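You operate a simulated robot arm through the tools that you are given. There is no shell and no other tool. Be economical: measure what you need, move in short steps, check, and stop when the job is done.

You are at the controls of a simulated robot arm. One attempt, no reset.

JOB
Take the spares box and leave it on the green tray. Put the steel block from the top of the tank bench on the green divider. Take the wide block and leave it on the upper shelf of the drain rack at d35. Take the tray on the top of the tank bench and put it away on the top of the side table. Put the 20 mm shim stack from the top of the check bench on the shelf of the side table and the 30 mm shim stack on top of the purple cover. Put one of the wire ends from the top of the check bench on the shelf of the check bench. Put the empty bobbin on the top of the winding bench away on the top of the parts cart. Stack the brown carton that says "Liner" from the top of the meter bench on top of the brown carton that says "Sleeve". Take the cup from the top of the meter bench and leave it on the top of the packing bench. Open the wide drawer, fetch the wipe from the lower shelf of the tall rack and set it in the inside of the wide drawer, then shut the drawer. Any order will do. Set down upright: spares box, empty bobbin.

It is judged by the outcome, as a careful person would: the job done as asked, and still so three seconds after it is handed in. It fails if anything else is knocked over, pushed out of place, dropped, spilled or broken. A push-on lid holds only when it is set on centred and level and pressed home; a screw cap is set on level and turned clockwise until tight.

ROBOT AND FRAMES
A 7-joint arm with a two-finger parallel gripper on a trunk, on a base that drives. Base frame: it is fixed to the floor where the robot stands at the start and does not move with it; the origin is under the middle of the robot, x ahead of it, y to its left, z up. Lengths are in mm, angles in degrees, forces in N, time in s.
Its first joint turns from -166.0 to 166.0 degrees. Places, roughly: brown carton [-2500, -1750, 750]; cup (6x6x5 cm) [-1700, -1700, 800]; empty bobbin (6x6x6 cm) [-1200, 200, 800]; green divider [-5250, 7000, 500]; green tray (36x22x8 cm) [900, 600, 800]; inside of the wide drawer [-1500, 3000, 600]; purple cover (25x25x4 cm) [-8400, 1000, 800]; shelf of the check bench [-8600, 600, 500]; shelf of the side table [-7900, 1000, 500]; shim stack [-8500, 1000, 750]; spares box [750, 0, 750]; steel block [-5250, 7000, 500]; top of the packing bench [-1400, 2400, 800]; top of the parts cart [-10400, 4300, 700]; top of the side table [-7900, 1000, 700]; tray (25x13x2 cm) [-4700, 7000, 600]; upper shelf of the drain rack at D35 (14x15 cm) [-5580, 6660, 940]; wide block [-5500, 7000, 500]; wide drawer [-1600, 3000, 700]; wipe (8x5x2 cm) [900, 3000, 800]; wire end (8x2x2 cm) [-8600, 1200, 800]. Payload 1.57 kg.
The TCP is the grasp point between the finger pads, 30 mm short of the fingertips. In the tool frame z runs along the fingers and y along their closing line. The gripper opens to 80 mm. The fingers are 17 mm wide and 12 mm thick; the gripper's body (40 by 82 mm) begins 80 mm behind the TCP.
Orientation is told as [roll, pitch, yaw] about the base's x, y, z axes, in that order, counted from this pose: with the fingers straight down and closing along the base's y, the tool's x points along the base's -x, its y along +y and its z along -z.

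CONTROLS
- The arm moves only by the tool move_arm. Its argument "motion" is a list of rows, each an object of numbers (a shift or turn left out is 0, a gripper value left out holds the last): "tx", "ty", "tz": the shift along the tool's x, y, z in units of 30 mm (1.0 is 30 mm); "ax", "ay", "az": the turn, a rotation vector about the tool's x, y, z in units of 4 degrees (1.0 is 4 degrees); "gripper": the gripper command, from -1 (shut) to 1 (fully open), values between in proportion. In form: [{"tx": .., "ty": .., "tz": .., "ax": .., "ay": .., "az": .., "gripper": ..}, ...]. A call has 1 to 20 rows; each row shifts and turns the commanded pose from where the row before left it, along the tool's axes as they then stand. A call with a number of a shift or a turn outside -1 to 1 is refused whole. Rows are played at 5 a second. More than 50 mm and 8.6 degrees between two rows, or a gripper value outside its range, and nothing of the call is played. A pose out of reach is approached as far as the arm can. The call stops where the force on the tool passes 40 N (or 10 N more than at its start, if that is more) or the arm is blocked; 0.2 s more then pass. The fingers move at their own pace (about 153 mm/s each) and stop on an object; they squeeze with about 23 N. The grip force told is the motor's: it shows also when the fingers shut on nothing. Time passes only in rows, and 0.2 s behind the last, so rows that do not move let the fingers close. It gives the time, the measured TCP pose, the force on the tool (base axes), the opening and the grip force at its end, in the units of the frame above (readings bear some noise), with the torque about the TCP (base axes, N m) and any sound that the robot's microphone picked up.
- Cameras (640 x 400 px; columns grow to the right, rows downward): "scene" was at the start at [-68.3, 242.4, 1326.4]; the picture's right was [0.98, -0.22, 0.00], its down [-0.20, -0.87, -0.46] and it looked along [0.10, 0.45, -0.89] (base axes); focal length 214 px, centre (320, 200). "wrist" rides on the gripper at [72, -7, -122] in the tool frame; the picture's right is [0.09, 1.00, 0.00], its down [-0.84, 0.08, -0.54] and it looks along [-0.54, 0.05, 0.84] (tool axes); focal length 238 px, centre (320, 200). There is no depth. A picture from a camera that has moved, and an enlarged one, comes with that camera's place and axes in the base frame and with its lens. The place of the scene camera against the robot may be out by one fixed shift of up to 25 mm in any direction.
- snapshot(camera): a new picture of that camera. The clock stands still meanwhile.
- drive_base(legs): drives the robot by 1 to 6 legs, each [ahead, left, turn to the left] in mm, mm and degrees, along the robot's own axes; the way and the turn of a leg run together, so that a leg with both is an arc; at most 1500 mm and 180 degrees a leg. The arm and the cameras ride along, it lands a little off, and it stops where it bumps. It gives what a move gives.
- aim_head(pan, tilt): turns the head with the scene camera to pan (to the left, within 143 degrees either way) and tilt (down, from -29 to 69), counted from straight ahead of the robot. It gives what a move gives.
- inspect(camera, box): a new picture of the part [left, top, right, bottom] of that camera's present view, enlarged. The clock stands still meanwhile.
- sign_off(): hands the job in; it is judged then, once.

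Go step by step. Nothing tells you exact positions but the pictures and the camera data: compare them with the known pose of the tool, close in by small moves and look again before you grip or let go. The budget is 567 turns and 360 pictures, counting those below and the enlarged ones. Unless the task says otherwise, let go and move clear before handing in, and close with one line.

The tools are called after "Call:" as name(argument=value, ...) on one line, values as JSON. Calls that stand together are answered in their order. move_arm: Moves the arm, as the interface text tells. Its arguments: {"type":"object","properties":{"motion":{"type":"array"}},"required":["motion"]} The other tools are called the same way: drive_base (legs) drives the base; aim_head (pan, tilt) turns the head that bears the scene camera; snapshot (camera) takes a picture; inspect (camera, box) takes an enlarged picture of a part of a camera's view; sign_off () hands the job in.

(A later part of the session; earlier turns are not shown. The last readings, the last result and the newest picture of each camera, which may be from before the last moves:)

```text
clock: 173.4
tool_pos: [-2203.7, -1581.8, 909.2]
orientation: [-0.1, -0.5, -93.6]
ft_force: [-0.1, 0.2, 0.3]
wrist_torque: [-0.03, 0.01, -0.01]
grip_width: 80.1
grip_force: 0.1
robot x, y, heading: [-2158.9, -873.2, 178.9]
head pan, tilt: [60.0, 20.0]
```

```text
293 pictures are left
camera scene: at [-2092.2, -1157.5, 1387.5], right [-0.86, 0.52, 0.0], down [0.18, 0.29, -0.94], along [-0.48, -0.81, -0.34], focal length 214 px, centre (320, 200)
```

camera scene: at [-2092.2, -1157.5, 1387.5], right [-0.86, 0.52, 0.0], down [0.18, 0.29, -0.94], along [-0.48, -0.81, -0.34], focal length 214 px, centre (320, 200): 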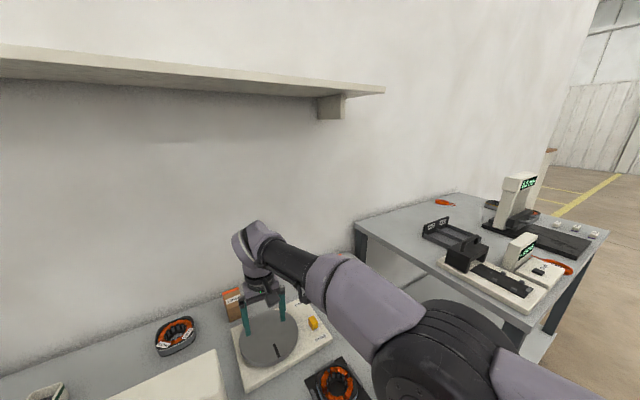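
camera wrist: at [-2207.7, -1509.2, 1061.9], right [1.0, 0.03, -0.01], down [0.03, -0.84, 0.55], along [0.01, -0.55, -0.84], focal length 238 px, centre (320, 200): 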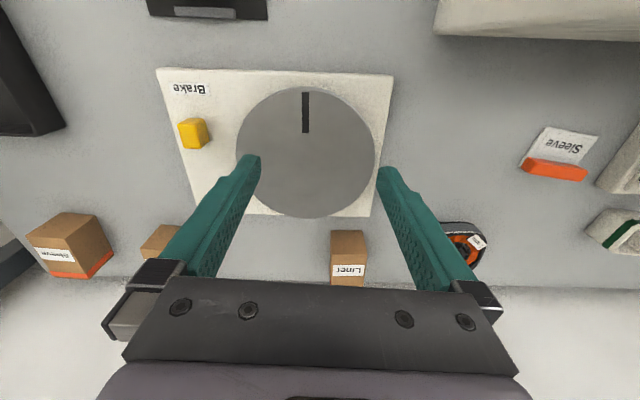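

The arm's mount is on the robot's right side and at full stretch here. I'll retract, turn the robot around so its right side faces the bench, which brings the mount much closer.

Call:
move_arm(motion=[{"tz": -1}, {"tz": -1}, {"tz": -1}, {"tz": -1, "tx": 1}, {"tx": 1}, {"tx": 1}, {"tx": 1}, {"tx": 1}, {"tx": 1, "ty": -1}, {"tx": 1, "ty": -1}, {"ty": -1}, {"ty": -1}, {"ty": -1}, {"ty": -1}, {"ty": -1}, {"ty": -1}, {"az": 1}, {"az": 1}, {"az": 1}, {"az": 1}])

Call:
drive_base(legs=[[0, -350, 0], [0, 0, 180]])

Call:
move_arm(motion=[{"az": 1}, {"az": 1}, {"az": 1}, {"az": 1}, {"az": 1}, {"az": 1}, {"az": 1}, {"az": 1}, {"az": 1}, {"az": 1}, {"az": 1}, {"az": 1}, {"az": 1}, {"az": 1}, {"az": 1}, {"az": 1}, {"az": 1}])

```text
clock: 177.6
tool_pos: [-2429.6, -1356.1, 1029.5]
orientation: [-0.4, -0.3, -109.6]
ft_force: [0.1, 0.0, -0.2]
wrist_torque: [-0.01, 0.03, 0.0]
grip_width: 79.8
grip_force: 0.1
robot x, y, heading: [-2160.7, -875.4, 178.6]
head pan, tilt: [60.0, 20.0]
```

```text
clock: 187.2
tool_pos: [-1890.8, -41.1, 1030.3]
orientation: [-0.2, -0.5, 71.6]
ft_force: [-0.6, 1.3, -0.5]
wrist_torque: [-0.02, 0.02, 0.01]
grip_width: 79.8
grip_force: 0.0
robot x, y, heading: [-2149.6, -526.1, -0.1]
head pan, tilt: [60.0, 20.0]
```

```text
clock: 190.8
tool_pos: [-1890.9, -41.2, 1030.0]
orientation: [0.3, -0.3, 3.6]
ft_force: [-0.3, -0.1, 0.0]
wrist_torque: [0.0, 0.03, 0.02]
grip_width: 80.0
grip_force: 0.1
robot x, y, heading: [-2151.8, -526.0, 0.1]
head pan, tilt: [60.0, 20.0]
```

Call:
drive_base(legs=[[-200, 0, 0]])

Call:
move_arm(motion=[{"tx": -1, "ty": -0.5}, {"tx": -1, "ty": -0.5}, {"tx": -1, "ty": -0.5}, {"tx": -1, "ty": -0.5}, {"tx": -1, "ty": -0.5}, {"tx": -1, "ty": -0.5}, {"tx": -1, "ty": -0.5}, {"tx": -1, "ty": -0.5}, {"tx": -1, "ty": -0.5}, {"tx": -1, "ty": -0.5}, {"tx": -1, "ty": -0.5}, {"ty": -1}, {"ty": -1}, {"ty": -1}, {"ty": -1}, {"ty": -1}, {"ty": -1}, {"ty": -1}, {"ty": -1}, {"ty": -1}])

Call:
move_arm(motion=[{"ty": -1, "az": 1}, {"ty": -1, "az": 1}, {"ty": -1, "az": 1}, {"az": 1}, {"az": 1}, {"az": 1}, {"az": 1}, {"az": 1}, {"az": 1}, {"az": 1}, {"az": 1}, {"az": 1}])

Call:
aim_head(pan=-60, tilt=30)

Call:
snapshot(camera="scene")

```text
clock: 192.4
tool_pos: [-2088.1, -41.1, 1030.6]
orientation: [0.3, -0.4, 3.4]
ft_force: [0.1, 0.0, -0.5]
wrist_torque: [0.01, 0.0, 0.0]
grip_width: 79.8
grip_force: 0.1
robot x, y, heading: [-2351.3, -525.8, -0.3]
head pan, tilt: [60.0, 20.0]
```

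```text
clock: 196.6
tool_pos: [-1733.0, -452.6, 1029.6]
orientation: [0.3, -0.3, 3.6]
ft_force: [0.0, -0.3, -0.3]
wrist_torque: [-0.07, 0.0, 0.0]
grip_width: 80.0
grip_force: 0.1
robot x, y, heading: [-2351.4, -525.9, 0.1]
head pan, tilt: [60.0, 20.0]
```

```text
clock: 199.2
tool_pos: [-1733.4, -545.3, 1030.1]
orientation: [0.4, 0.0, -44.6]
ft_force: [0.7, -0.1, 0.2]
wrist_torque: [-0.03, -0.03, -0.02]
grip_width: 80.0
grip_force: 0.0
robot x, y, heading: [-2351.2, -526.7, -0.2]
head pan, tilt: [60.0, 20.0]
```

```text
clock: 201.2
tool_pos: [-1734.3, -545.1, 1029.6]
orientation: [0.5, 0.0, -44.5]
ft_force: [1.2, 0.0, 0.4]
wrist_torque: [-0.02, 0.05, -0.02]
grip_width: 79.9
grip_force: 0.0
robot x, y, heading: [-2349.8, -528.6, -0.3]
head pan, tilt: [-60.0, 30.0]
```

```text
292 pictures are left
camera scene: at [-2388.3, -423.4, 1371.5], right [-0.87, -0.5, 0.0], down [-0.25, 0.43, -0.87], along [0.43, -0.75, -0.5], focal length 214 px, centre (320, 200)
```

scene: 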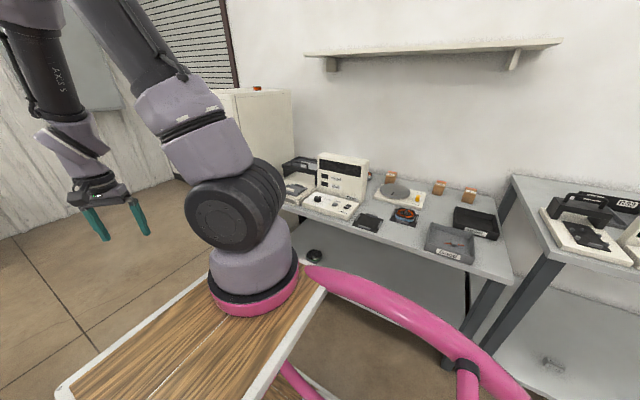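

Call:
move_arm(motion=[{"az": 1}, {"az": 1}, {"az": 1}, {"az": 1}, {"az": 1}, {"az": 1}, {"az": 1}, {"az": 1}, {"az": 1}, {"az": 1}, {"az": 1}, {"tx": -1}, {"tx": -1}, {"tx": -1}, {"tx": -1}, {"tx": -1}, {"tx": -1}, {"tx": -1}, {"tx": -1}])

Call:
move_arm(motion=[{"ty": -1, "tx": -0.3}, {"ty": -1, "tx": -0.3}, {"ty": -1, "tx": -0.3}, {"ty": -1, "tx": -0.3}, {"ty": -1, "tx": -0.3}, {"ty": -1, "tx": -0.3}, {"ty": -1, "tx": -0.3}, {"ty": -1, "tx": -0.3}, {"ty": -1, "tx": -0.3}, {"ty": -1, "tx": -0.3}, {"ty": -1, "tx": -0.3}, {"ty": -1, "tx": -0.3}])

Call:
drive_base(legs=[[0, -350, 0]])

Call:
snapshot(camera="scene")

Call:
snapshot(camera="wrist")

```text
clock: 205.2
tool_pos: [-1729.3, -785.2, 1027.4]
orientation: [0.2, 0.3, -88.6]
ft_force: [-0.5, 0.8, 0.2]
wrist_torque: [-0.02, -0.01, 0.01]
grip_width: 80.0
grip_force: 0.1
robot x, y, heading: [-2353.5, -526.8, -0.3]
head pan, tilt: [-60.0, 30.0]
```

```text
clock: 207.8
tool_pos: [-2069.0, -924.1, 1030.1]
orientation: [0.4, 0.4, -88.5]
ft_force: [1.0, 1.5, 0.7]
wrist_torque: [-0.02, 0.03, 0.01]
grip_width: 80.4
grip_force: 0.1
out of reach, approached as far as the arm can: row 7, 8, 9, 10
robot x, y, heading: [-2351.0, -528.4, -0.0]
head pan, tilt: [-60.0, 30.0]
```

```text
clock: 210.1
tool_pos: [-2073.1, -1279.4, 1030.0]
orientation: [0.3, 0.2, -88.7]
ft_force: [-0.1, -1.1, -0.1]
wrist_torque: [0.03, -0.03, 0.01]
grip_width: 79.7
grip_force: 0.0
robot x, y, heading: [-2352.9, -878.8, -0.1]
head pan, tilt: [-60.0, 30.0]
```

```text
291 pictures are left
camera scene: at [-2389.0, -778.1, 1371.5], right [-0.87, -0.5, 0.0], down [-0.25, 0.43, -0.87], along [0.43, -0.75, -0.5], focal length 214 px, centre (320, 200)
```

scene: 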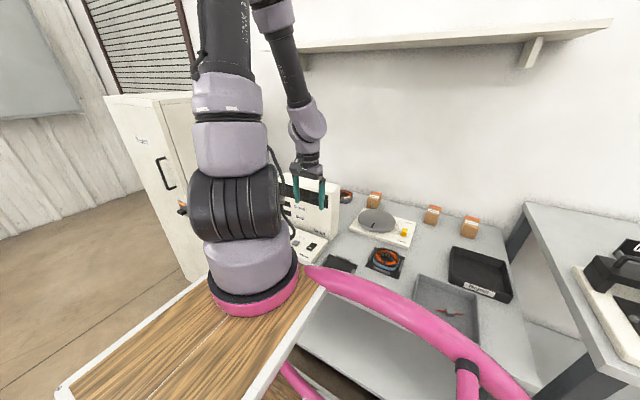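

```text
290 pictures are left
camera wrist: at [-2081.8, -1207.9, 1153.1], right [0.99, 0.11, 0.01], down [0.09, -0.84, 0.54], along [0.07, -0.53, -0.84], focal length 238 px, centre (320, 200)
```

wrist: 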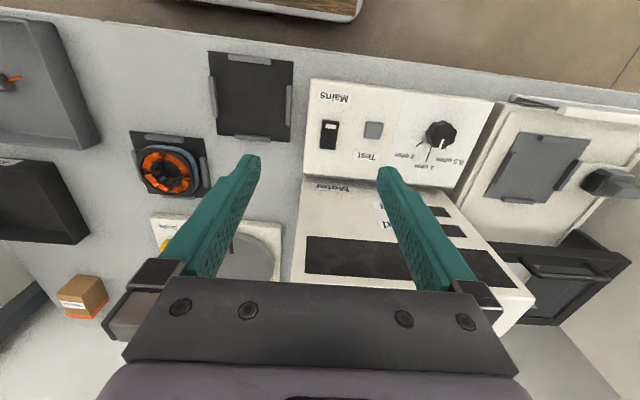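

Call:
move_arm(motion=[{"ty": -1, "tx": -1}, {"ty": -1, "tx": -1}, {"ty": -0.7, "tx": -1}, {"tx": -1}, {"tx": -1}, {"tx": -1}, {"tx": -1}, {"tx": -1}, {"tx": -1}, {"tx": -1}, {"tx": -1}])

Call:
snapshot(camera="wrist")

Call:
snapshot(camera="scene")

```text
clock: 212.5
tool_pos: [-2144.9, -1610.9, 1028.0]
orientation: [0.3, 0.3, -88.7]
ft_force: [0.0, -0.2, -0.4]
wrist_torque: [0.01, -0.02, -0.02]
grip_width: 80.0
grip_force: 0.0
robot x, y, heading: [-2352.2, -881.9, -0.5]
head pan, tilt: [-60.0, 30.0]
```

```text
289 pictures are left
camera wrist: at [-2154.3, -1538.8, 1151.0], right [0.99, 0.11, 0.01], down [0.09, -0.84, 0.54], along [0.07, -0.53, -0.84], focal length 238 px, centre (320, 200)
```

wrist: 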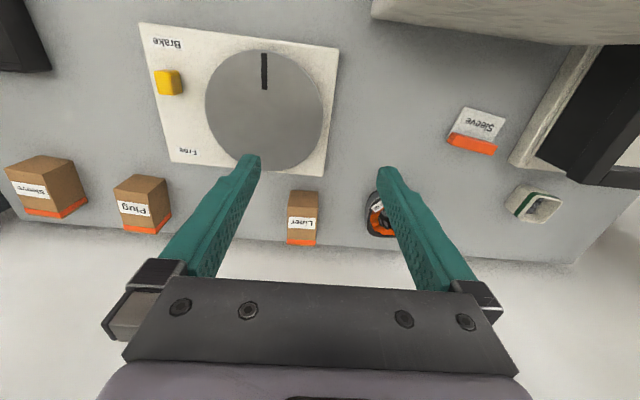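

```text
288 pictures are left
camera scene: at [-2389.0, -777.8, 1371.5], right [-0.87, -0.5, 0.0], down [-0.25, 0.43, -0.87], along [0.43, -0.75, -0.5], focal length 214 px, centre (320, 200)
```

scene: 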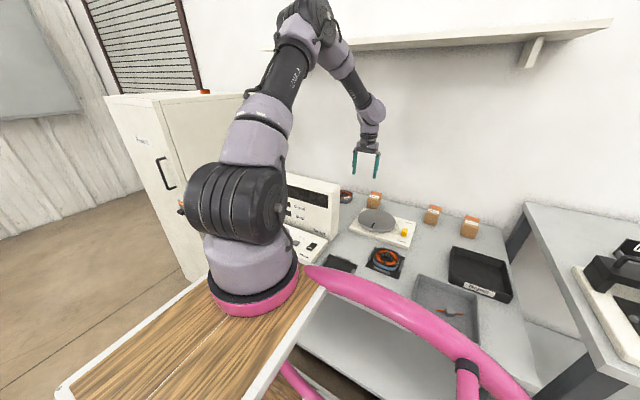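

Call:
move_arm(motion=[{"tz": 1}, {"tz": 1}, {"tz": 1}, {"tx": -1}, {"tx": -1}, {"tx": -1}, {"tx": -1}, {"tx": -1}, {"tx": -1}, {"tx": -0.85, "ty": -0.27}, {"tx": 0}])

Call:
snapshot(camera="wrist")

Call:
snapshot(camera="scene")

```text
clock: 214.9
tool_pos: [-2143.3, -1796.2, 935.4]
orientation: [0.2, 0.5, -88.6]
ft_force: [0.1, 0.8, 1.2]
wrist_torque: [0.02, 0.02, 0.01]
grip_width: 79.9
grip_force: 0.1
out of reach, approached as far as the arm can: row 10
robot x, y, heading: [-2351.7, -881.4, -0.4]
head pan, tilt: [-60.0, 30.0]
```

```text
287 pictures are left
camera wrist: at [-2153.3, -1726.1, 1058.8], right [0.99, 0.11, 0.01], down [0.09, -0.84, 0.54], along [0.07, -0.53, -0.84], focal length 238 px, centre (320, 200)
```

wrist: 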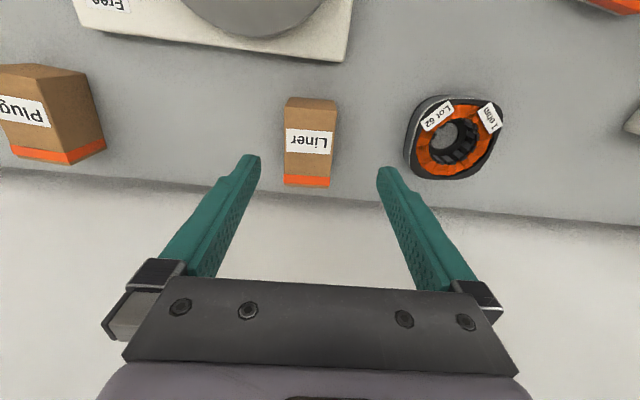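

```text
286 pictures are left
camera scene: at [-2389.0, -778.1, 1371.5], right [-0.87, -0.5, 0.0], down [-0.25, 0.43, -0.87], along [0.43, -0.75, -0.5], focal length 214 px, centre (320, 200)
```

scene: 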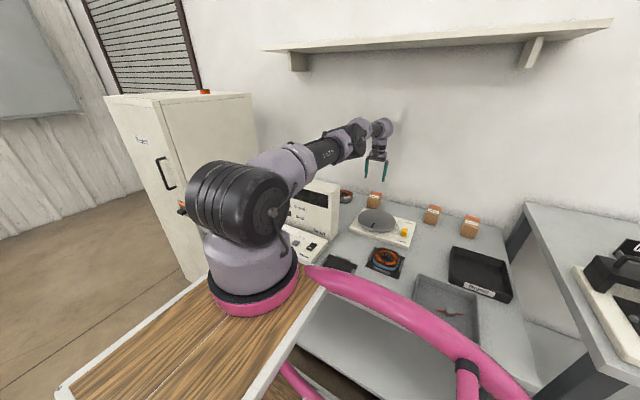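

Call:
drive_base(legs=[[0, -25, 0]])

Call:
inspect(camera="wrist", box=[230, 70, 410, 200])

```text
clock: 215.7
tool_pos: [-2143.9, -1823.5, 936.3]
orientation: [0.4, 0.3, -88.6]
ft_force: [0.1, -1.1, -1.3]
wrist_torque: [-0.01, -0.01, 0.05]
grip_width: 80.0
grip_force: 0.0
robot x, y, heading: [-2352.0, -904.2, -0.5]
head pan, tilt: [-60.0, 30.0]
```

```text
3.08 times, centred on (320, 135) of wrist
camera zoom: at [-2153.4, -1751.1, 1059.0], right [0.99, 0.11, 0.01], down [0.09, -0.84, 0.54], along [0.07, -0.53, -0.84], focal length 733 px, centre (320, 400)
```

zoom: 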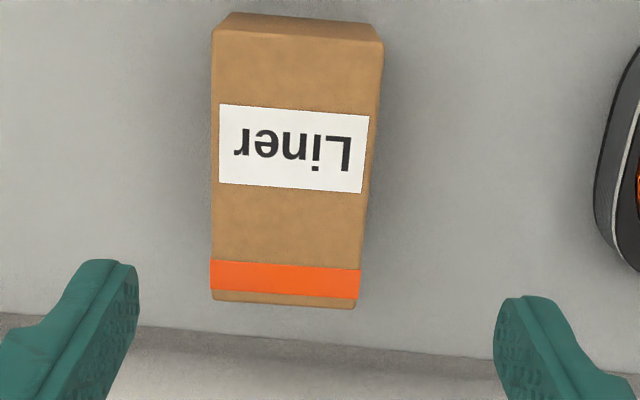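

Call:
move_arm(motion=[{"ty": -0.3, "tx": 0.17}, {"tz": 1}, {"tz": 1}, {"tz": 1}, {"tz": 1}, {"tz": 0.6}, {"tx": 0}])

Call:
snapshot(camera="wrist")

```text
clock: 217.3
tool_pos: [-2145.3, -1806.4, 800.3]
orientation: [0.5, 0.3, -88.8]
ft_force: [0.3, -1.1, 0.7]
wrist_torque: [0.0, -0.01, 0.02]
grip_width: 80.2
grip_force: 0.0
out of reach, approached as far as the arm can: row 5
robot x, y, heading: [-2350.7, -904.8, -0.2]
head pan, tilt: [-60.0, 30.0]
```

```text
284 pictures are left
camera wrist: at [-2155.5, -1735.1, 921.9], right [0.99, 0.11, 0.01], down [0.09, -0.84, 0.54], along [0.07, -0.54, -0.84], focal length 238 px, centre (320, 200)
```

wrist: 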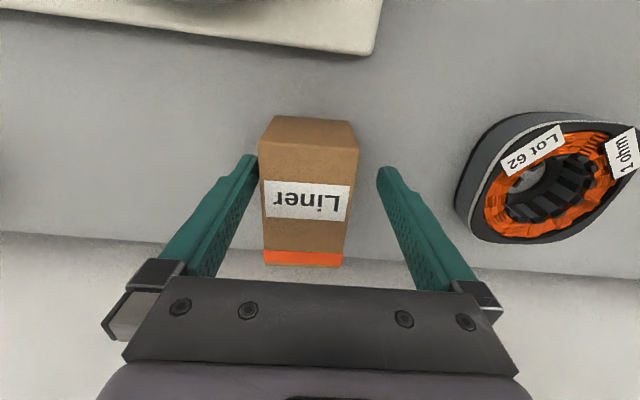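

Call:
move_arm(motion=[{"ty": -0.25}, {"tx": 0}, {"gripper": -1}, {"tx": 0}, {"tx": 0}])

Call:
move_arm(motion=[{"tz": -0.3}, {"tz": -0.7}, {"tx": 0}])

Call:
snapshot(camera="wrist")

```text
clock: 218.5
tool_pos: [-2154.7, -1806.8, 799.5]
orientation: [0.3, 0.2, -88.6]
ft_force: [0.7, 1.2, 0.2]
wrist_torque: [0.03, 0.06, 0.01]
grip_width: 55.9
grip_force: 22.6
robot x, y, heading: [-2349.8, -902.5, -0.1]
head pan, tilt: [-60.0, 30.0]
```

```text
clock: 219.3
tool_pos: [-2154.0, -1808.7, 828.1]
orientation: [0.3, 0.3, -88.6]
ft_force: [0.5, -0.7, -2.0]
wrist_torque: [0.02, -0.01, 0.0]
grip_width: 55.9
grip_force: 23.0
robot x, y, heading: [-2353.8, -906.2, -0.2]
head pan, tilt: [-60.0, 30.0]
```

```text
283 pictures are left
camera wrist: at [-2163.3, -1736.2, 951.3], right [0.99, 0.11, 0.01], down [0.09, -0.84, 0.54], along [0.07, -0.53, -0.84], focal length 238 px, centre (320, 200)
```

wrist: 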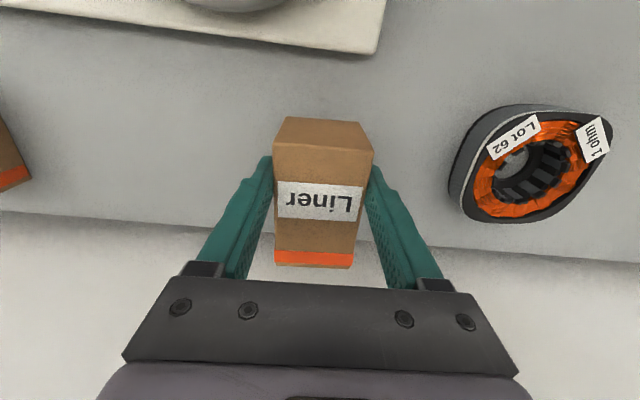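

Gripped (55.9 mm). Raise it, then drive along the bench to the Sleeve carton.

Call:
move_arm(motion=[{"tz": -1, "tx": 0.5}, {"tz": -1, "tx": 0.5}, {"tz": -1, "tx": 0.5}, {"tz": -1, "tx": 0.5}, {"tx": 0}])

Call:
drive_base(legs=[[0, 60, 0], [-460, 0, 0]])

Call:
snapshot(camera="wrist")

Call:
snapshot(camera="scene")

```text
clock: 220.5
tool_pos: [-2156.6, -1747.8, 950.2]
orientation: [0.3, 0.3, -88.6]
ft_force: [-0.4, -1.1, -2.2]
wrist_torque: [0.06, -0.03, 0.04]
grip_width: 55.6
grip_force: 22.7
robot x, y, heading: [-2348.8, -902.0, -0.4]
head pan, tilt: [-60.0, 30.0]
```

```text
clock: 223.9
tool_pos: [-2617.5, -1687.0, 950.9]
orientation: [0.2, 0.3, -88.6]
ft_force: [1.3, 0.7, -2.5]
wrist_torque: [0.04, 0.01, -0.02]
grip_width: 55.7
grip_force: 23.1
robot x, y, heading: [-2815.5, -846.2, -0.2]
head pan, tilt: [-60.0, 30.0]
```

```text
282 pictures are left
camera wrist: at [-2628.2, -1615.2, 1073.1], right [0.99, 0.12, 0.01], down [0.09, -0.84, 0.54], along [0.07, -0.53, -0.84], focal length 238 px, centre (320, 200)
```

wrist: 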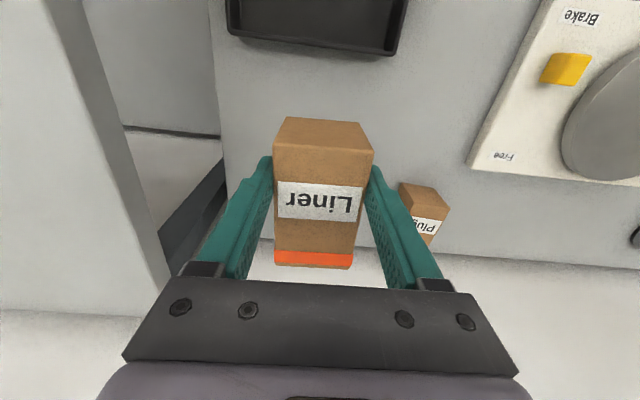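

```text
281 pictures are left
camera scene: at [-2852.8, -742.0, 1371.5], right [-0.87, -0.5, 0.0], down [-0.25, 0.43, -0.87], along [0.43, -0.75, -0.5], focal length 214 px, centre (320, 200)
```

scene: 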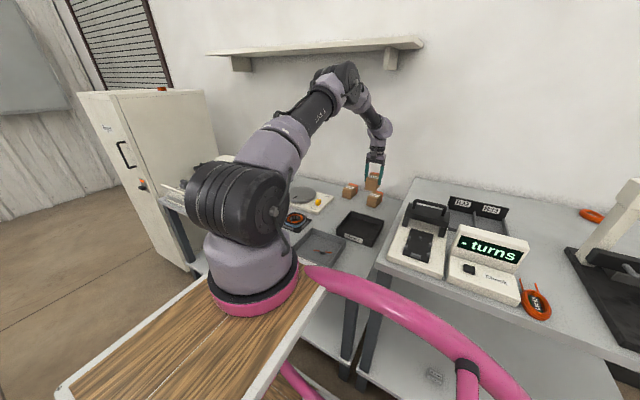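

Call:
move_arm(motion=[{"ty": 1}, {"ty": 1}, {"ty": 1}, {"ty": 1}, {"tx": 1}, {"tx": 1}, {"tx": 0}])

Call:
snapshot(camera="wrist")

Call:
inspect(camera="scene", box=[330, 140, 420, 220])

```text
clock: 225.5
tool_pos: [-2500.1, -1623.8, 952.1]
orientation: [0.3, 0.2, -88.6]
ft_force: [0.7, -0.1, -2.4]
wrist_torque: [0.05, -0.01, 0.0]
grip_width: 55.8
grip_force: 23.6
robot x, y, heading: [-2816.3, -842.9, -0.1]
head pan, tilt: [-60.0, 30.0]
```

```text
280 pictures are left
camera wrist: at [-2510.2, -1552.0, 1073.9], right [0.99, 0.12, 0.01], down [0.09, -0.84, 0.54], along [0.07, -0.53, -0.84], focal length 238 px, centre (320, 200)
```

wrist: 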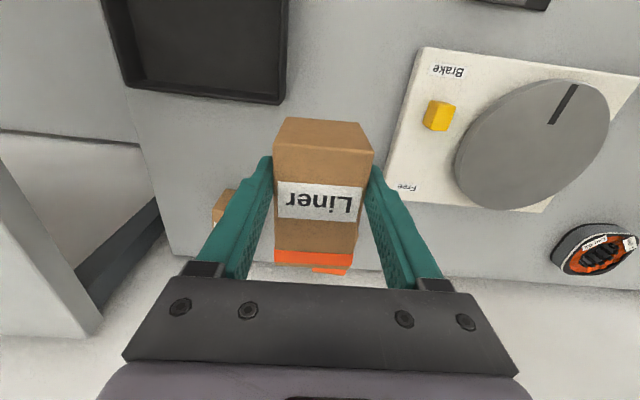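

```text
5.00 times, centred on (375, 180) of scene
camera zoom: at [-2852.8, -742.1, 1371.5], right [-0.87, -0.5, 0.0], down [-0.25, 0.43, -0.87], along [0.43, -0.75, -0.5], focal length 1072 px, centre (45, 300)
```

zoom: 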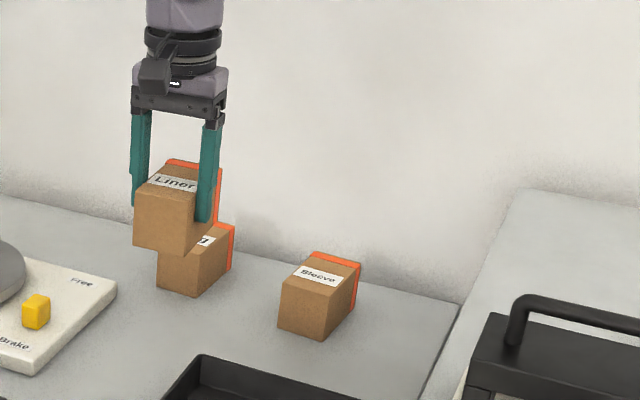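

From the scene view (calibrated against the fingertips) the Sleeve sits centred near (−2614, −1812), yaw ≈ −94°, top ≈ 800. I'll shift over, align, and move closer.

Call:
move_arm(motion=[{"ty": -1, "az": 0.6}, {"ty": -1, "az": 0.6}, {"ty": -1}, {"ty": -0.7}, {"tx": 0}])

Call:
drive_base(legs=[[0, -55, 0]])

Call:
inspect(camera="scene", box=[330, 140, 420, 220])

```text
clock: 226.7
tool_pos: [-2610.9, -1621.0, 951.6]
orientation: [0.3, 0.4, -93.4]
ft_force: [-0.3, 0.8, -2.5]
wrist_torque: [0.03, 0.0, 0.0]
grip_width: 55.5
grip_force: 23.0
robot x, y, heading: [-2815.8, -840.2, -0.2]
head pan, tilt: [-60.0, 30.0]
```

```text
clock: 227.6
tool_pos: [-2611.8, -1676.0, 949.6]
orientation: [0.3, 0.5, -93.4]
ft_force: [0.4, -1.2, -0.9]
wrist_torque: [0.05, 0.0, 0.0]
grip_width: 55.8
grip_force: 22.8
robot x, y, heading: [-2818.5, -901.0, -0.3]
head pan, tilt: [-60.0, 30.0]
```

```text
5.00 times, centred on (375, 180) of scene
camera zoom: at [-2852.9, -797.5, 1371.5], right [-0.87, -0.5, 0.0], down [-0.25, 0.43, -0.87], along [0.43, -0.75, -0.5], focal length 1072 px, centre (45, 300)
```

zoom: 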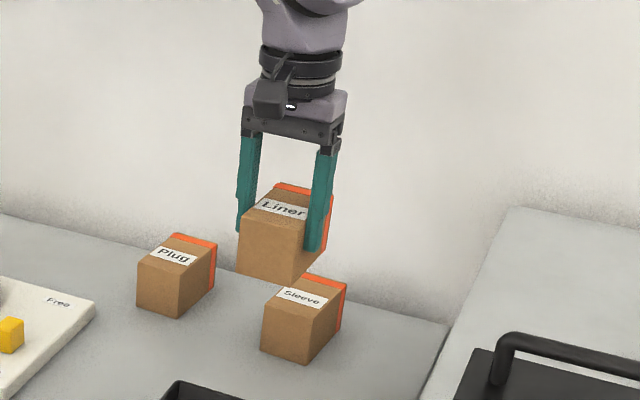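

Call:
move_arm(motion=[{"tx": -1, "tz": 0.4}, {"tx": -1, "tz": 0.4}, {"tx": -1, "tz": 0.4}, {"tx": -0.93, "tz": 0.4, "ty": 0.1}, {"tx": 0}])

Call:
inspect(camera="scene", box=[330, 140, 420, 220])

Call:
snapshot(camera="wrist")

```text
clock: 228.8
tool_pos: [-2615.0, -1793.9, 902.5]
orientation: [0.3, 0.4, -93.4]
ft_force: [0.7, -0.5, -2.3]
wrist_torque: [0.04, 0.02, 0.02]
grip_width: 55.5
grip_force: 22.6
robot x, y, heading: [-2816.9, -899.9, -0.1]
head pan, tilt: [-60.0, 30.0]
```

```text
5.00 times, centred on (375, 180) of scene
camera zoom: at [-2852.9, -797.3, 1371.5], right [-0.87, -0.5, 0.0], down [-0.25, 0.43, -0.87], along [0.43, -0.75, -0.5], focal length 1072 px, centre (45, 300)
```

zoom: 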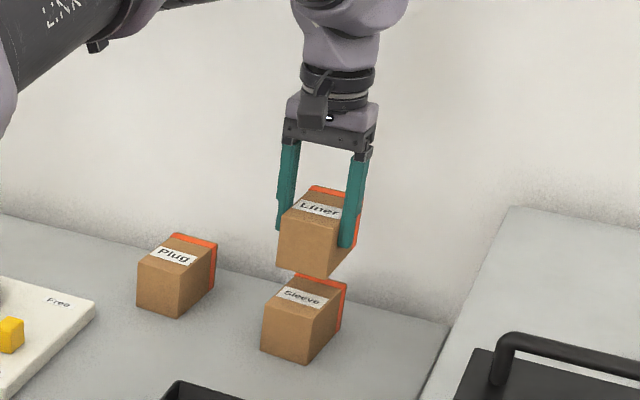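

```text
276 pictures are left
camera wrist: at [-2618.4, -1721.8, 1025.7], right [1.0, 0.03, 0.01], down [0.02, -0.84, 0.54], along [0.02, -0.54, -0.84], focal length 238 px, centre (320, 200)
```

wrist: 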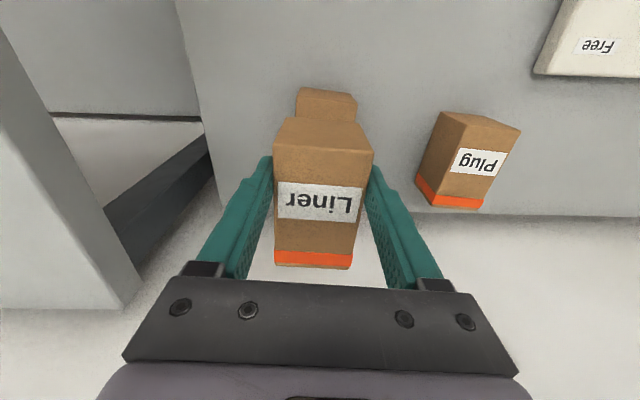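

Wrist view shows the Liner would land ~8 mm too far back; shift and lower.

Call:
move_arm(motion=[{"tx": 0.27, "ty": 0.13}, {"tz": 0.6}, {"tz": 0.3}, {"tx": 0}])

Call:
inspect(camera="scene", box=[360, 160, 420, 220])

Call:
inspect(camera="wrist", box=[240, 60, 400, 290])

```text
clock: 229.8
tool_pos: [-2610.9, -1785.0, 874.0]
orientation: [0.2, 0.5, -93.4]
ft_force: [-0.5, -0.5, -1.5]
wrist_torque: [0.05, 0.0, 0.02]
grip_width: 55.7
grip_force: 23.4
robot x, y, heading: [-2816.9, -896.5, -0.3]
head pan, tilt: [-60.0, 30.0]
```

```text
6.67 times, centred on (390, 190) of scene
camera zoom: at [-2852.9, -797.4, 1371.5], right [-0.87, -0.5, 0.0], down [-0.25, 0.43, -0.87], along [0.43, -0.75, -0.5], focal length 1430 px, centre (-147, 267)
```

zoom: 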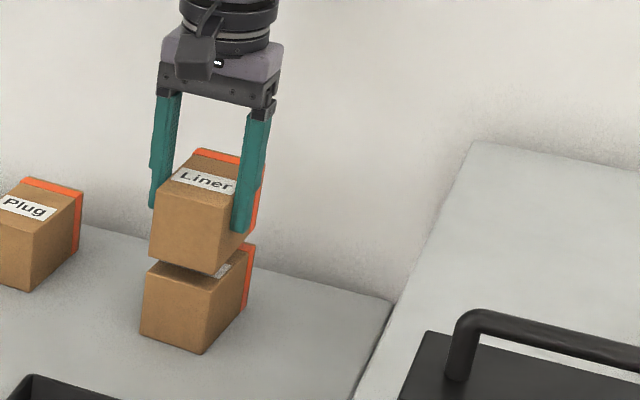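

```text
1.74 times, centred on (320, 175) of wrist
camera zoom: at [-2614.5, -1713.1, 997.7], right [1.0, 0.03, 0.01], down [0.02, -0.84, 0.54], along [0.02, -0.54, -0.84], focal length 414 px, centre (320, 244)
```

zoom: 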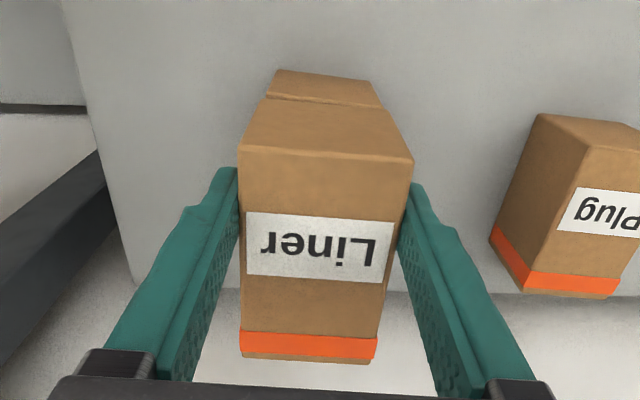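

Alignment now good. Lower to contact.

Call:
move_arm(motion=[{"tz": 0.3}, {"tz": 0.1}, {"tz": 0.1}, {"tx": 0}])

```text
clock: 230.8
tool_pos: [-2611.3, -1785.3, 861.0]
orientation: [0.3, 0.2, -93.4]
ft_force: [0.6, -0.4, -0.4]
wrist_torque: [-0.1, 0.06, 0.0]
grip_width: 55.4
grip_force: 23.1
robot x, y, heading: [-2815.9, -900.2, -0.2]
head pan, tilt: [-60.0, 30.0]
```

Call:
move_arm(motion=[{"tz": 0.05}, {"tx": 0}])

Call:
inspect(camera="scene", box=[360, 160, 420, 220])

```text
clock: 231.4
tool_pos: [-2610.0, -1785.1, 860.8]
orientation: [0.4, 0.2, -93.4]
ft_force: [2.3, 1.3, 9.4]
wrist_torque: [-0.4, 0.32, -0.06]
grip_width: 55.6
grip_force: 22.8
robot x, y, heading: [-2815.4, -897.6, -0.2]
head pan, tilt: [-60.0, 30.0]
```

```text
6.67 times, centred on (390, 190) of scene
camera zoom: at [-2853.0, -796.9, 1371.5], right [-0.87, -0.5, 0.0], down [-0.25, 0.43, -0.87], along [0.43, -0.75, -0.5], focal length 1430 px, centre (-147, 267)
```

zoom: 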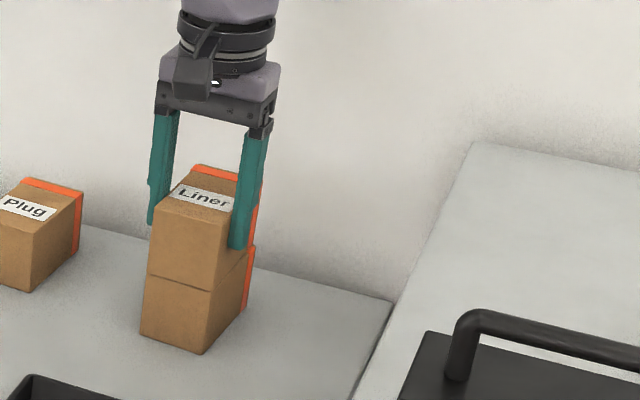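

Perfectly stacked. Release, rise and check.

Call:
move_arm(motion=[{"tz": -0.04}, {"gripper": 1}, {"tx": 0}, {"tz": -1}, {"tz": -1}, {"tz": -1}, {"tz": -1, "tx": 1}, {"tx": 1}, {"tx": 1}, {"tx": 1}])

Call:
inspect(camera="scene", box=[360, 160, 420, 220])

```text
clock: 233.6
tool_pos: [-2605.6, -1666.2, 980.6]
orientation: [0.3, 0.4, -93.4]
ft_force: [-0.8, -0.5, 0.9]
wrist_torque: [0.03, 0.01, 0.01]
grip_width: 80.1
grip_force: 0.0
robot x, y, heading: [-2816.2, -897.7, 0.2]
head pan, tilt: [-60.0, 30.0]
```

```text
6.67 times, centred on (390, 190) of scene
camera zoom: at [-2852.9, -797.6, 1371.5], right [-0.87, -0.5, 0.0], down [-0.25, 0.43, -0.87], along [0.43, -0.75, -0.5], focal length 1430 px, centre (-147, 267)
```

zoom: 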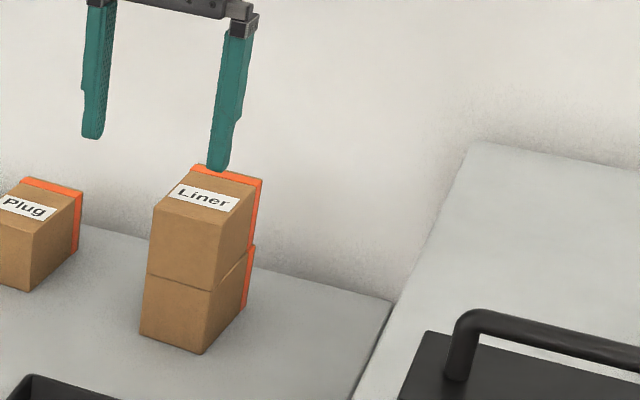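

Stack done. Now on to the cup near (−1700, −1750): raise, drive forward along the bench.

Call:
move_arm(motion=[{"tz": -1, "tx": 1}, {"tz": -1, "tx": 1}, {"tx": 1}, {"tx": 1}, {"tx": 1}])

Call:
drive_base(legs=[[0, 40, 0], [900, 0, 0]])

Call:
snapshot(camera="wrist")

Call:
snapshot(camera="scene")

```text
clock: 234.8
tool_pos: [-2596.7, -1517.2, 1040.7]
orientation: [0.4, 0.3, -93.4]
ft_force: [-1.1, -0.5, 0.1]
wrist_torque: [0.01, -0.02, 0.01]
grip_width: 80.0
grip_force: 0.0
robot x, y, heading: [-2813.8, -896.4, -0.3]
head pan, tilt: [-60.0, 30.0]
```

```text
clock: 239.9
tool_pos: [-1709.1, -1471.4, 1040.8]
orientation: [0.4, 0.4, -92.7]
ft_force: [0.0, 0.6, 0.6]
wrist_torque: [0.04, 0.0, 0.02]
grip_width: 80.0
grip_force: 0.1
robot x, y, heading: [-1939.7, -852.3, 0.6]
head pan, tilt: [-60.0, 30.0]
```

```text
271 pictures are left
camera wrist: at [-1713.6, -1398.2, 1163.3], right [1.0, 0.05, 0.01], down [0.04, -0.84, 0.54], along [0.03, -0.54, -0.84], focal length 238 px, centre (320, 200)
```

wrist: 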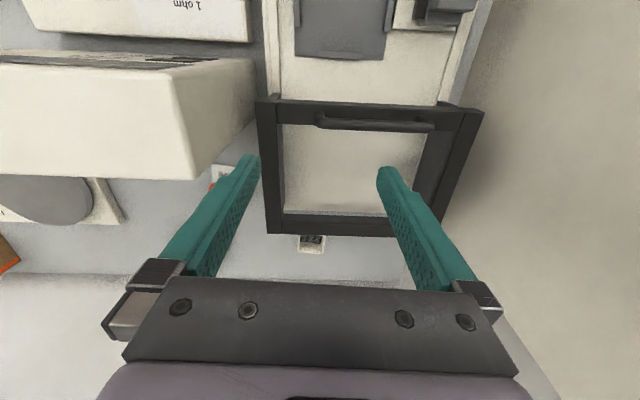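

```text
270 pictures are left
camera scene: at [-1975.7, -754.0, 1371.5], right [-0.86, -0.51, 0.0], down [-0.25, 0.43, -0.87], along [0.44, -0.75, -0.5], focal length 214 px, centre (320, 200)
```

scene: 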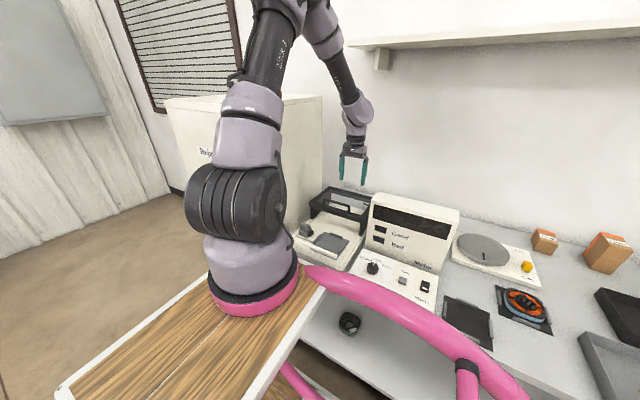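

Call:
move_arm(motion=[{"tx": -1}, {"tx": -1}, {"tx": -1}, {"tx": -1}, {"tx": -1}, {"tx": -1}, {"tx": 0}])

Call:
snapshot(camera="wrist")

```text
clock: 241.5
tool_pos: [-1717.5, -1648.6, 1039.6]
orientation: [0.3, 0.4, -92.7]
ft_force: [-0.2, 0.3, 0.3]
wrist_torque: [-0.04, 0.02, 0.01]
grip_width: 80.1
grip_force: 0.0
robot x, y, heading: [-1939.3, -856.2, 0.6]
head pan, tilt: [-60.0, 30.0]
```

```text
269 pictures are left
camera wrist: at [-1722.1, -1576.4, 1161.2], right [1.0, 0.05, 0.01], down [0.04, -0.84, 0.54], along [0.03, -0.54, -0.84], focal length 238 px, centre (320, 200)
```

wrist: 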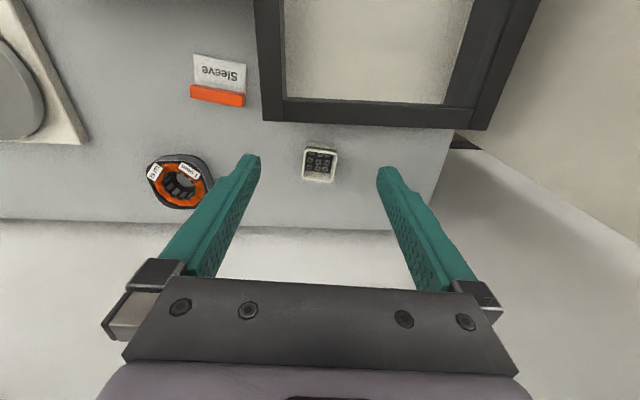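

Call:
inspect(camera="wrist", box=[270, 110, 390, 210])

```text
4.00 times, centred on (330, 160) of wrist
camera zoom: at [-1722.1, -1576.4, 1161.2], right [1.0, 0.05, 0.01], down [0.04, -0.84, 0.54], along [0.03, -0.54, -0.84], focal length 953 px, centre (280, 360)
```

zoom: 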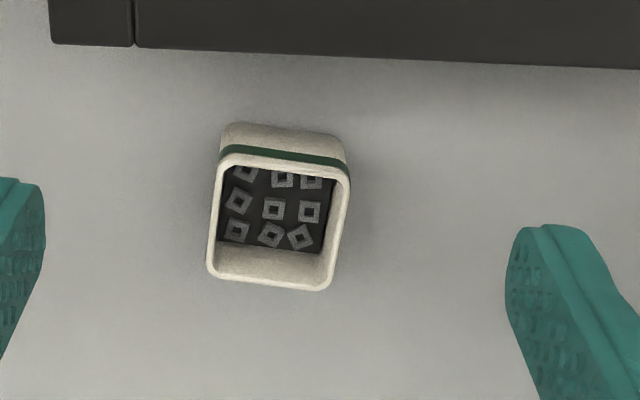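

The cup is a square cup holding nuts at about (−1713, −1747), so it must stay level. Position over it.

Call:
move_arm(motion=[{"tx": -1, "az": 0.3}, {"tx": -1}, {"tx": -1, "tz": 1}, {"tx": -0.28, "ty": 0.3, "tz": 1}, {"tz": 1}, {"tx": 0}])

Call:
snapshot(camera="wrist")

```text
clock: 242.9
tool_pos: [-1714.9, -1748.3, 948.0]
orientation: [0.3, 0.3, -93.9]
ft_force: [0.5, -0.4, 0.5]
wrist_torque: [0.0, 0.0, 0.01]
grip_width: 79.9
grip_force: 0.0
robot x, y, heading: [-1937.7, -857.0, 0.4]
head pan, tilt: [-60.0, 30.0]
```

```text
267 pictures are left
camera wrist: at [-1717.5, -1676.9, 1071.0], right [1.0, 0.02, 0.01], down [0.02, -0.84, 0.54], along [0.02, -0.54, -0.84], focal length 238 px, centre (320, 200)
```

wrist: 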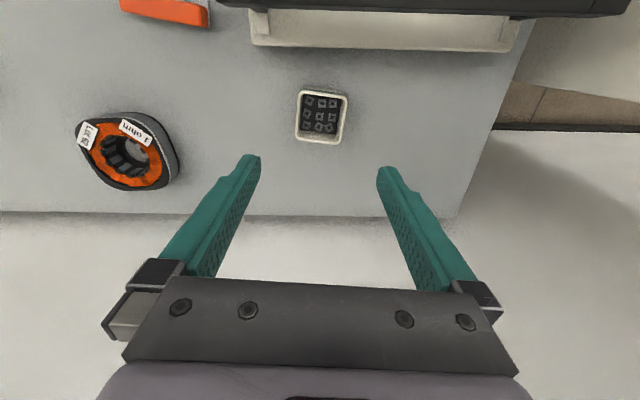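

Call:
move_arm(motion=[{"tz": 1, "ty": 0.08}, {"tz": 1}, {"tz": 1}, {"tz": 1}, {"tz": 0.7}, {"tx": 0}])

Call:
snapshot(camera="wrist")

```text
clock: 244.3
tool_pos: [-1715.3, -1748.4, 808.7]
orientation: [0.3, 0.2, -93.9]
ft_force: [0.5, 0.2, -0.6]
wrist_torque: [-0.01, 0.0, -0.02]
grip_width: 80.1
grip_force: 0.0
robot x, y, heading: [-1935.9, -853.7, 0.7]
head pan, tilt: [-60.0, 30.0]
```

```text
266 pictures are left
camera wrist: at [-1717.4, -1675.7, 930.7], right [1.0, 0.02, 0.01], down [0.02, -0.84, 0.54], along [0.02, -0.54, -0.84], focal length 238 px, centre (320, 200)
```

wrist: 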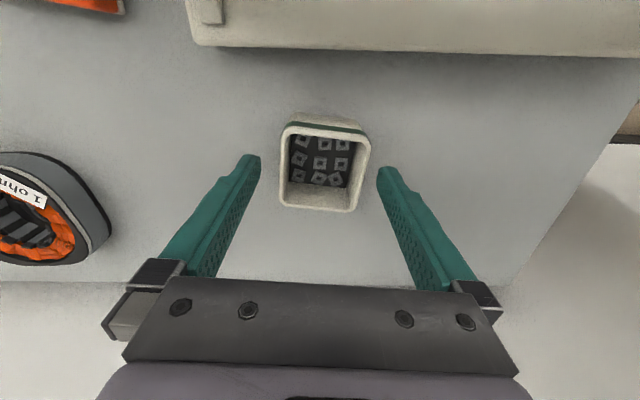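

Call:
move_arm(motion=[{"tz": 0.4, "ty": 0.1}, {"tz": 0.4}, {"tx": 0}, {"gripper": -1}, {"tx": 0}, {"tx": 0}])

Call:
move_arm(motion=[{"tz": -0.2}, {"tz": -0.5}, {"tz": -0.5}, {"tx": 0}])

Call:
snapshot(camera="wrist")

```text
clock: 245.7
tool_pos: [-1709.1, -1746.2, 784.5]
orientation: [0.3, 0.5, -93.9]
ft_force: [0.6, 0.3, -0.4]
wrist_torque: [0.0, 0.0, -0.02]
grip_width: 55.4
grip_force: 23.2
robot x, y, heading: [-1935.7, -856.4, 0.5]
head pan, tilt: [-60.0, 30.0]
```

```text
clock: 246.7
tool_pos: [-1708.8, -1748.1, 819.2]
orientation: [0.3, 0.3, -93.8]
ft_force: [0.1, 0.4, -1.1]
wrist_torque: [-0.01, 0.01, -0.04]
grip_width: 55.5
grip_force: 22.9
robot x, y, heading: [-1937.7, -854.6, 0.7]
head pan, tilt: [-60.0, 30.0]
```

```text
265 pictures are left
camera wrist: at [-1711.1, -1675.6, 942.6], right [1.0, 0.03, 0.01], down [0.02, -0.84, 0.54], along [0.02, -0.54, -0.84], focal length 238 px, centre (320, 200)
```

wrist: 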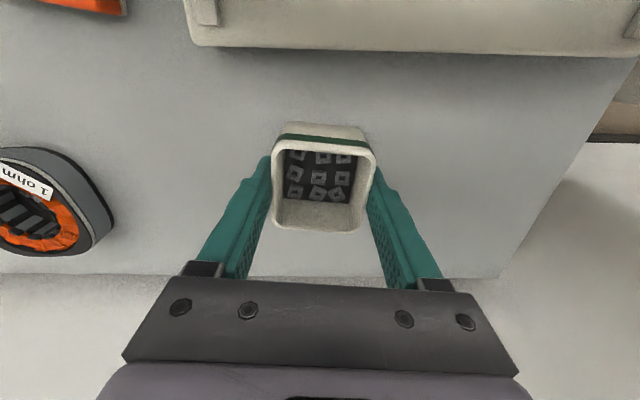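

Cup held level with its contents. Raise, retract, then drive around to the packing bench aisle.

Call:
move_arm(motion=[{"tz": -1}, {"tz": -1}, {"tz": -1}, {"tz": -1}, {"tz": -1}, {"tz": -1}, {"tz": -1}, {"tx": 1}, {"tx": 1}, {"tx": 1}, {"tx": 1}, {"tx": 1}, {"tx": 1}, {"tx": 1}, {"tx": 1}, {"tx": 1}, {"tx": 1}, {"tx": 1}, {"tx": 1}])

Call:
drive_base(legs=[[0, 250, 0], [1500, 0, 0], [190, 0, 0]])

Call:
aim_head(pan=90, tilt=20)

Call:
snapshot(camera="scene")

```text
clock: 250.7
tool_pos: [-1684.7, -1391.5, 1030.9]
orientation: [0.3, 0.4, -93.9]
ft_force: [0.1, 0.1, -1.2]
wrist_torque: [-0.01, -0.02, -0.02]
grip_width: 55.6
grip_force: 23.4
robot x, y, heading: [-1935.8, -858.9, 0.6]
head pan, tilt: [-60.0, 30.0]
```

```text
clock: 260.8
tool_pos: [18.8, -1116.3, 1031.2]
orientation: [0.2, 0.4, -93.6]
ft_force: [0.5, 1.2, -0.8]
wrist_torque: [0.01, 0.02, 0.0]
grip_width: 55.5
grip_force: 23.5
robot x, y, heading: [-239.6, -585.1, 0.9]
head pan, tilt: [-60.0, 30.0]
```

```text
clock: 263.1
tool_pos: [18.0, -1116.4, 1030.2]
orientation: [0.2, 0.4, -93.6]
ft_force: [0.0, -0.9, -0.6]
wrist_torque: [-0.03, 0.0, 0.01]
grip_width: 55.5
grip_force: 23.5
robot x, y, heading: [-238.6, -584.8, 0.8]
head pan, tilt: [90.0, 20.0]
```

```text
264 pictures are left
camera scene: at [-323.9, -310.2, 1387.6], right [1.0, 0.02, 0.0], down [0.01, -0.34, -0.94], along [-0.01, 0.94, -0.34], focal length 214 px, centre (320, 200)
```

scene: 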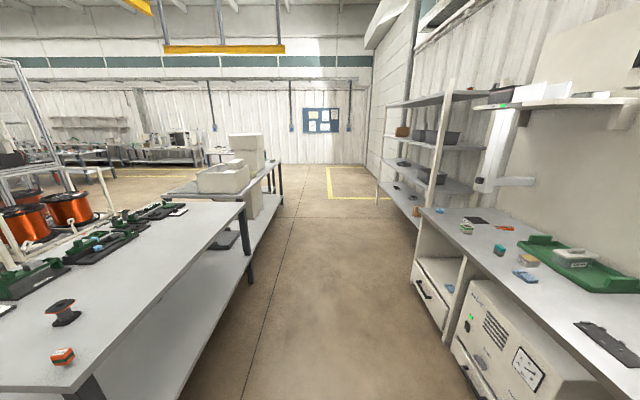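

Call:
drive_base(legs=[[0, 0, -0.8], [0, 1500, 0], [0, 1000, 0]])

Call:
aim_head(pan=140, tilt=30)

Call:
snapshot(camera="scene")

Call:
aim_head(pan=90, tilt=25)

Call:
snapshot(camera="scene")

```text
clock: 275.7
tool_pos: [3.9, 1374.6, 1031.1]
orientation: [0.3, 0.3, -94.0]
ft_force: [0.3, 0.5, -1.1]
wrist_torque: [0.02, -0.03, -0.01]
grip_width: 55.3
grip_force: 22.8
robot x, y, heading: [-249.4, 1910.8, 0.3]
head pan, tilt: [90.0, 20.0]
```

```text
clock: 276.9
tool_pos: [3.1, 1374.6, 1030.6]
orientation: [0.2, 0.3, -94.0]
ft_force: [0.5, -0.9, -1.2]
wrist_torque: [0.0, 0.01, 0.0]
grip_width: 55.6
grip_force: 22.9
robot x, y, heading: [-248.3, 1914.7, 0.1]
head pan, tilt: [140.0, 30.0]
```

```text
263 pictures are left
camera scene: at [-400.7, 2148.2, 1371.5], right [0.64, 0.77, 0.0], down [0.39, -0.32, -0.87], along [-0.67, 0.55, -0.5], focal length 214 px, centre (320, 200)
```

scene: 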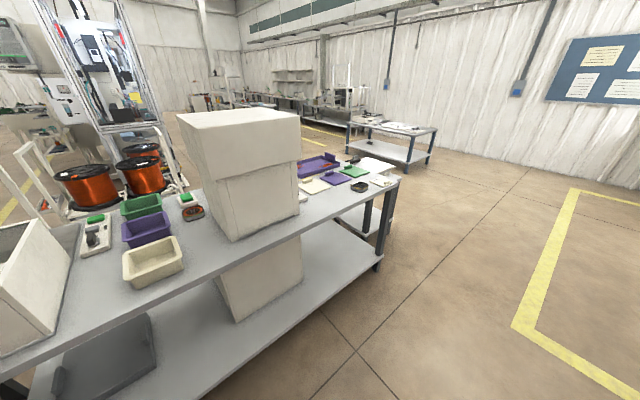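

```text
clock: 278.0
tool_pos: [3.1, 1374.5, 1031.6]
orientation: [0.3, 0.5, -94.1]
ft_force: [0.0, -0.4, 0.2]
wrist_torque: [-0.02, -0.02, 0.04]
grip_width: 55.5
grip_force: 22.8
robot x, y, heading: [-243.0, 1908.8, 0.2]
head pan, tilt: [90.0, 25.0]
```

```text
262 pictures are left
camera scene: at [-331.8, 2182.6, 1379.5], right [1.0, 0.01, 0.0], down [0.0, -0.42, -0.91], along [-0.01, 0.91, -0.42], focal length 214 px, centre (320, 200)
```

scene: 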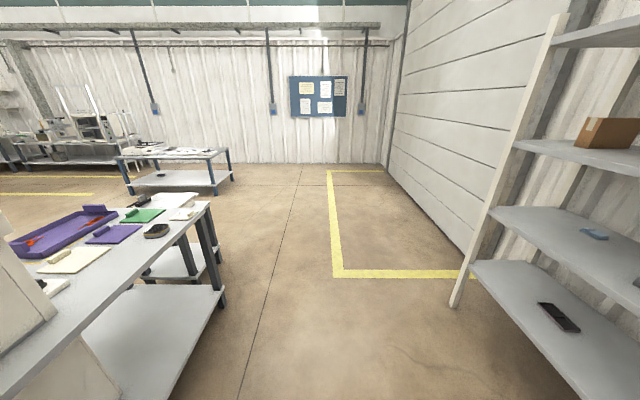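

Call:
drive_base(legs=[[0, 900, 0]])

Call:
aim_head(pan=143, tilt=40)

Call:
snapshot(camera="scene")

```text
clock: 282.8
tool_pos: [-3.2, 2286.3, 1031.0]
orientation: [0.3, 0.4, -94.5]
ft_force: [0.1, 0.4, -0.7]
wrist_torque: [-0.01, 0.02, -0.02]
grip_width: 55.8
grip_force: 23.2
robot x, y, heading: [-248.3, 2824.8, 0.1]
head pan, tilt: [90.0, 25.0]
```

```text
clock: 284.1
tool_pos: [-3.8, 2286.7, 1030.4]
orientation: [0.3, 0.4, -94.4]
ft_force: [0.0, 0.3, -1.4]
wrist_torque: [0.03, 0.0, -0.02]
grip_width: 55.6
grip_force: 23.3
robot x, y, heading: [-248.3, 2824.3, -0.2]
head pan, tilt: [143.0, 40.0]
```

```text
261 pictures are left
camera scene: at [-400.5, 3057.0, 1356.2], right [0.6, 0.8, 0.0], down [0.51, -0.39, -0.77], along [-0.61, 0.46, -0.64], focal length 214 px, centre (320, 200)
```

scene: 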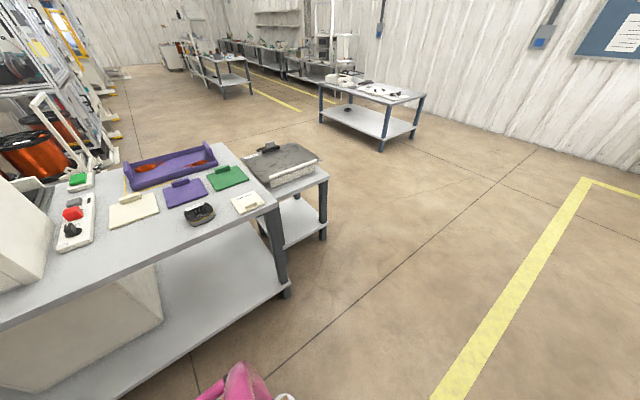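

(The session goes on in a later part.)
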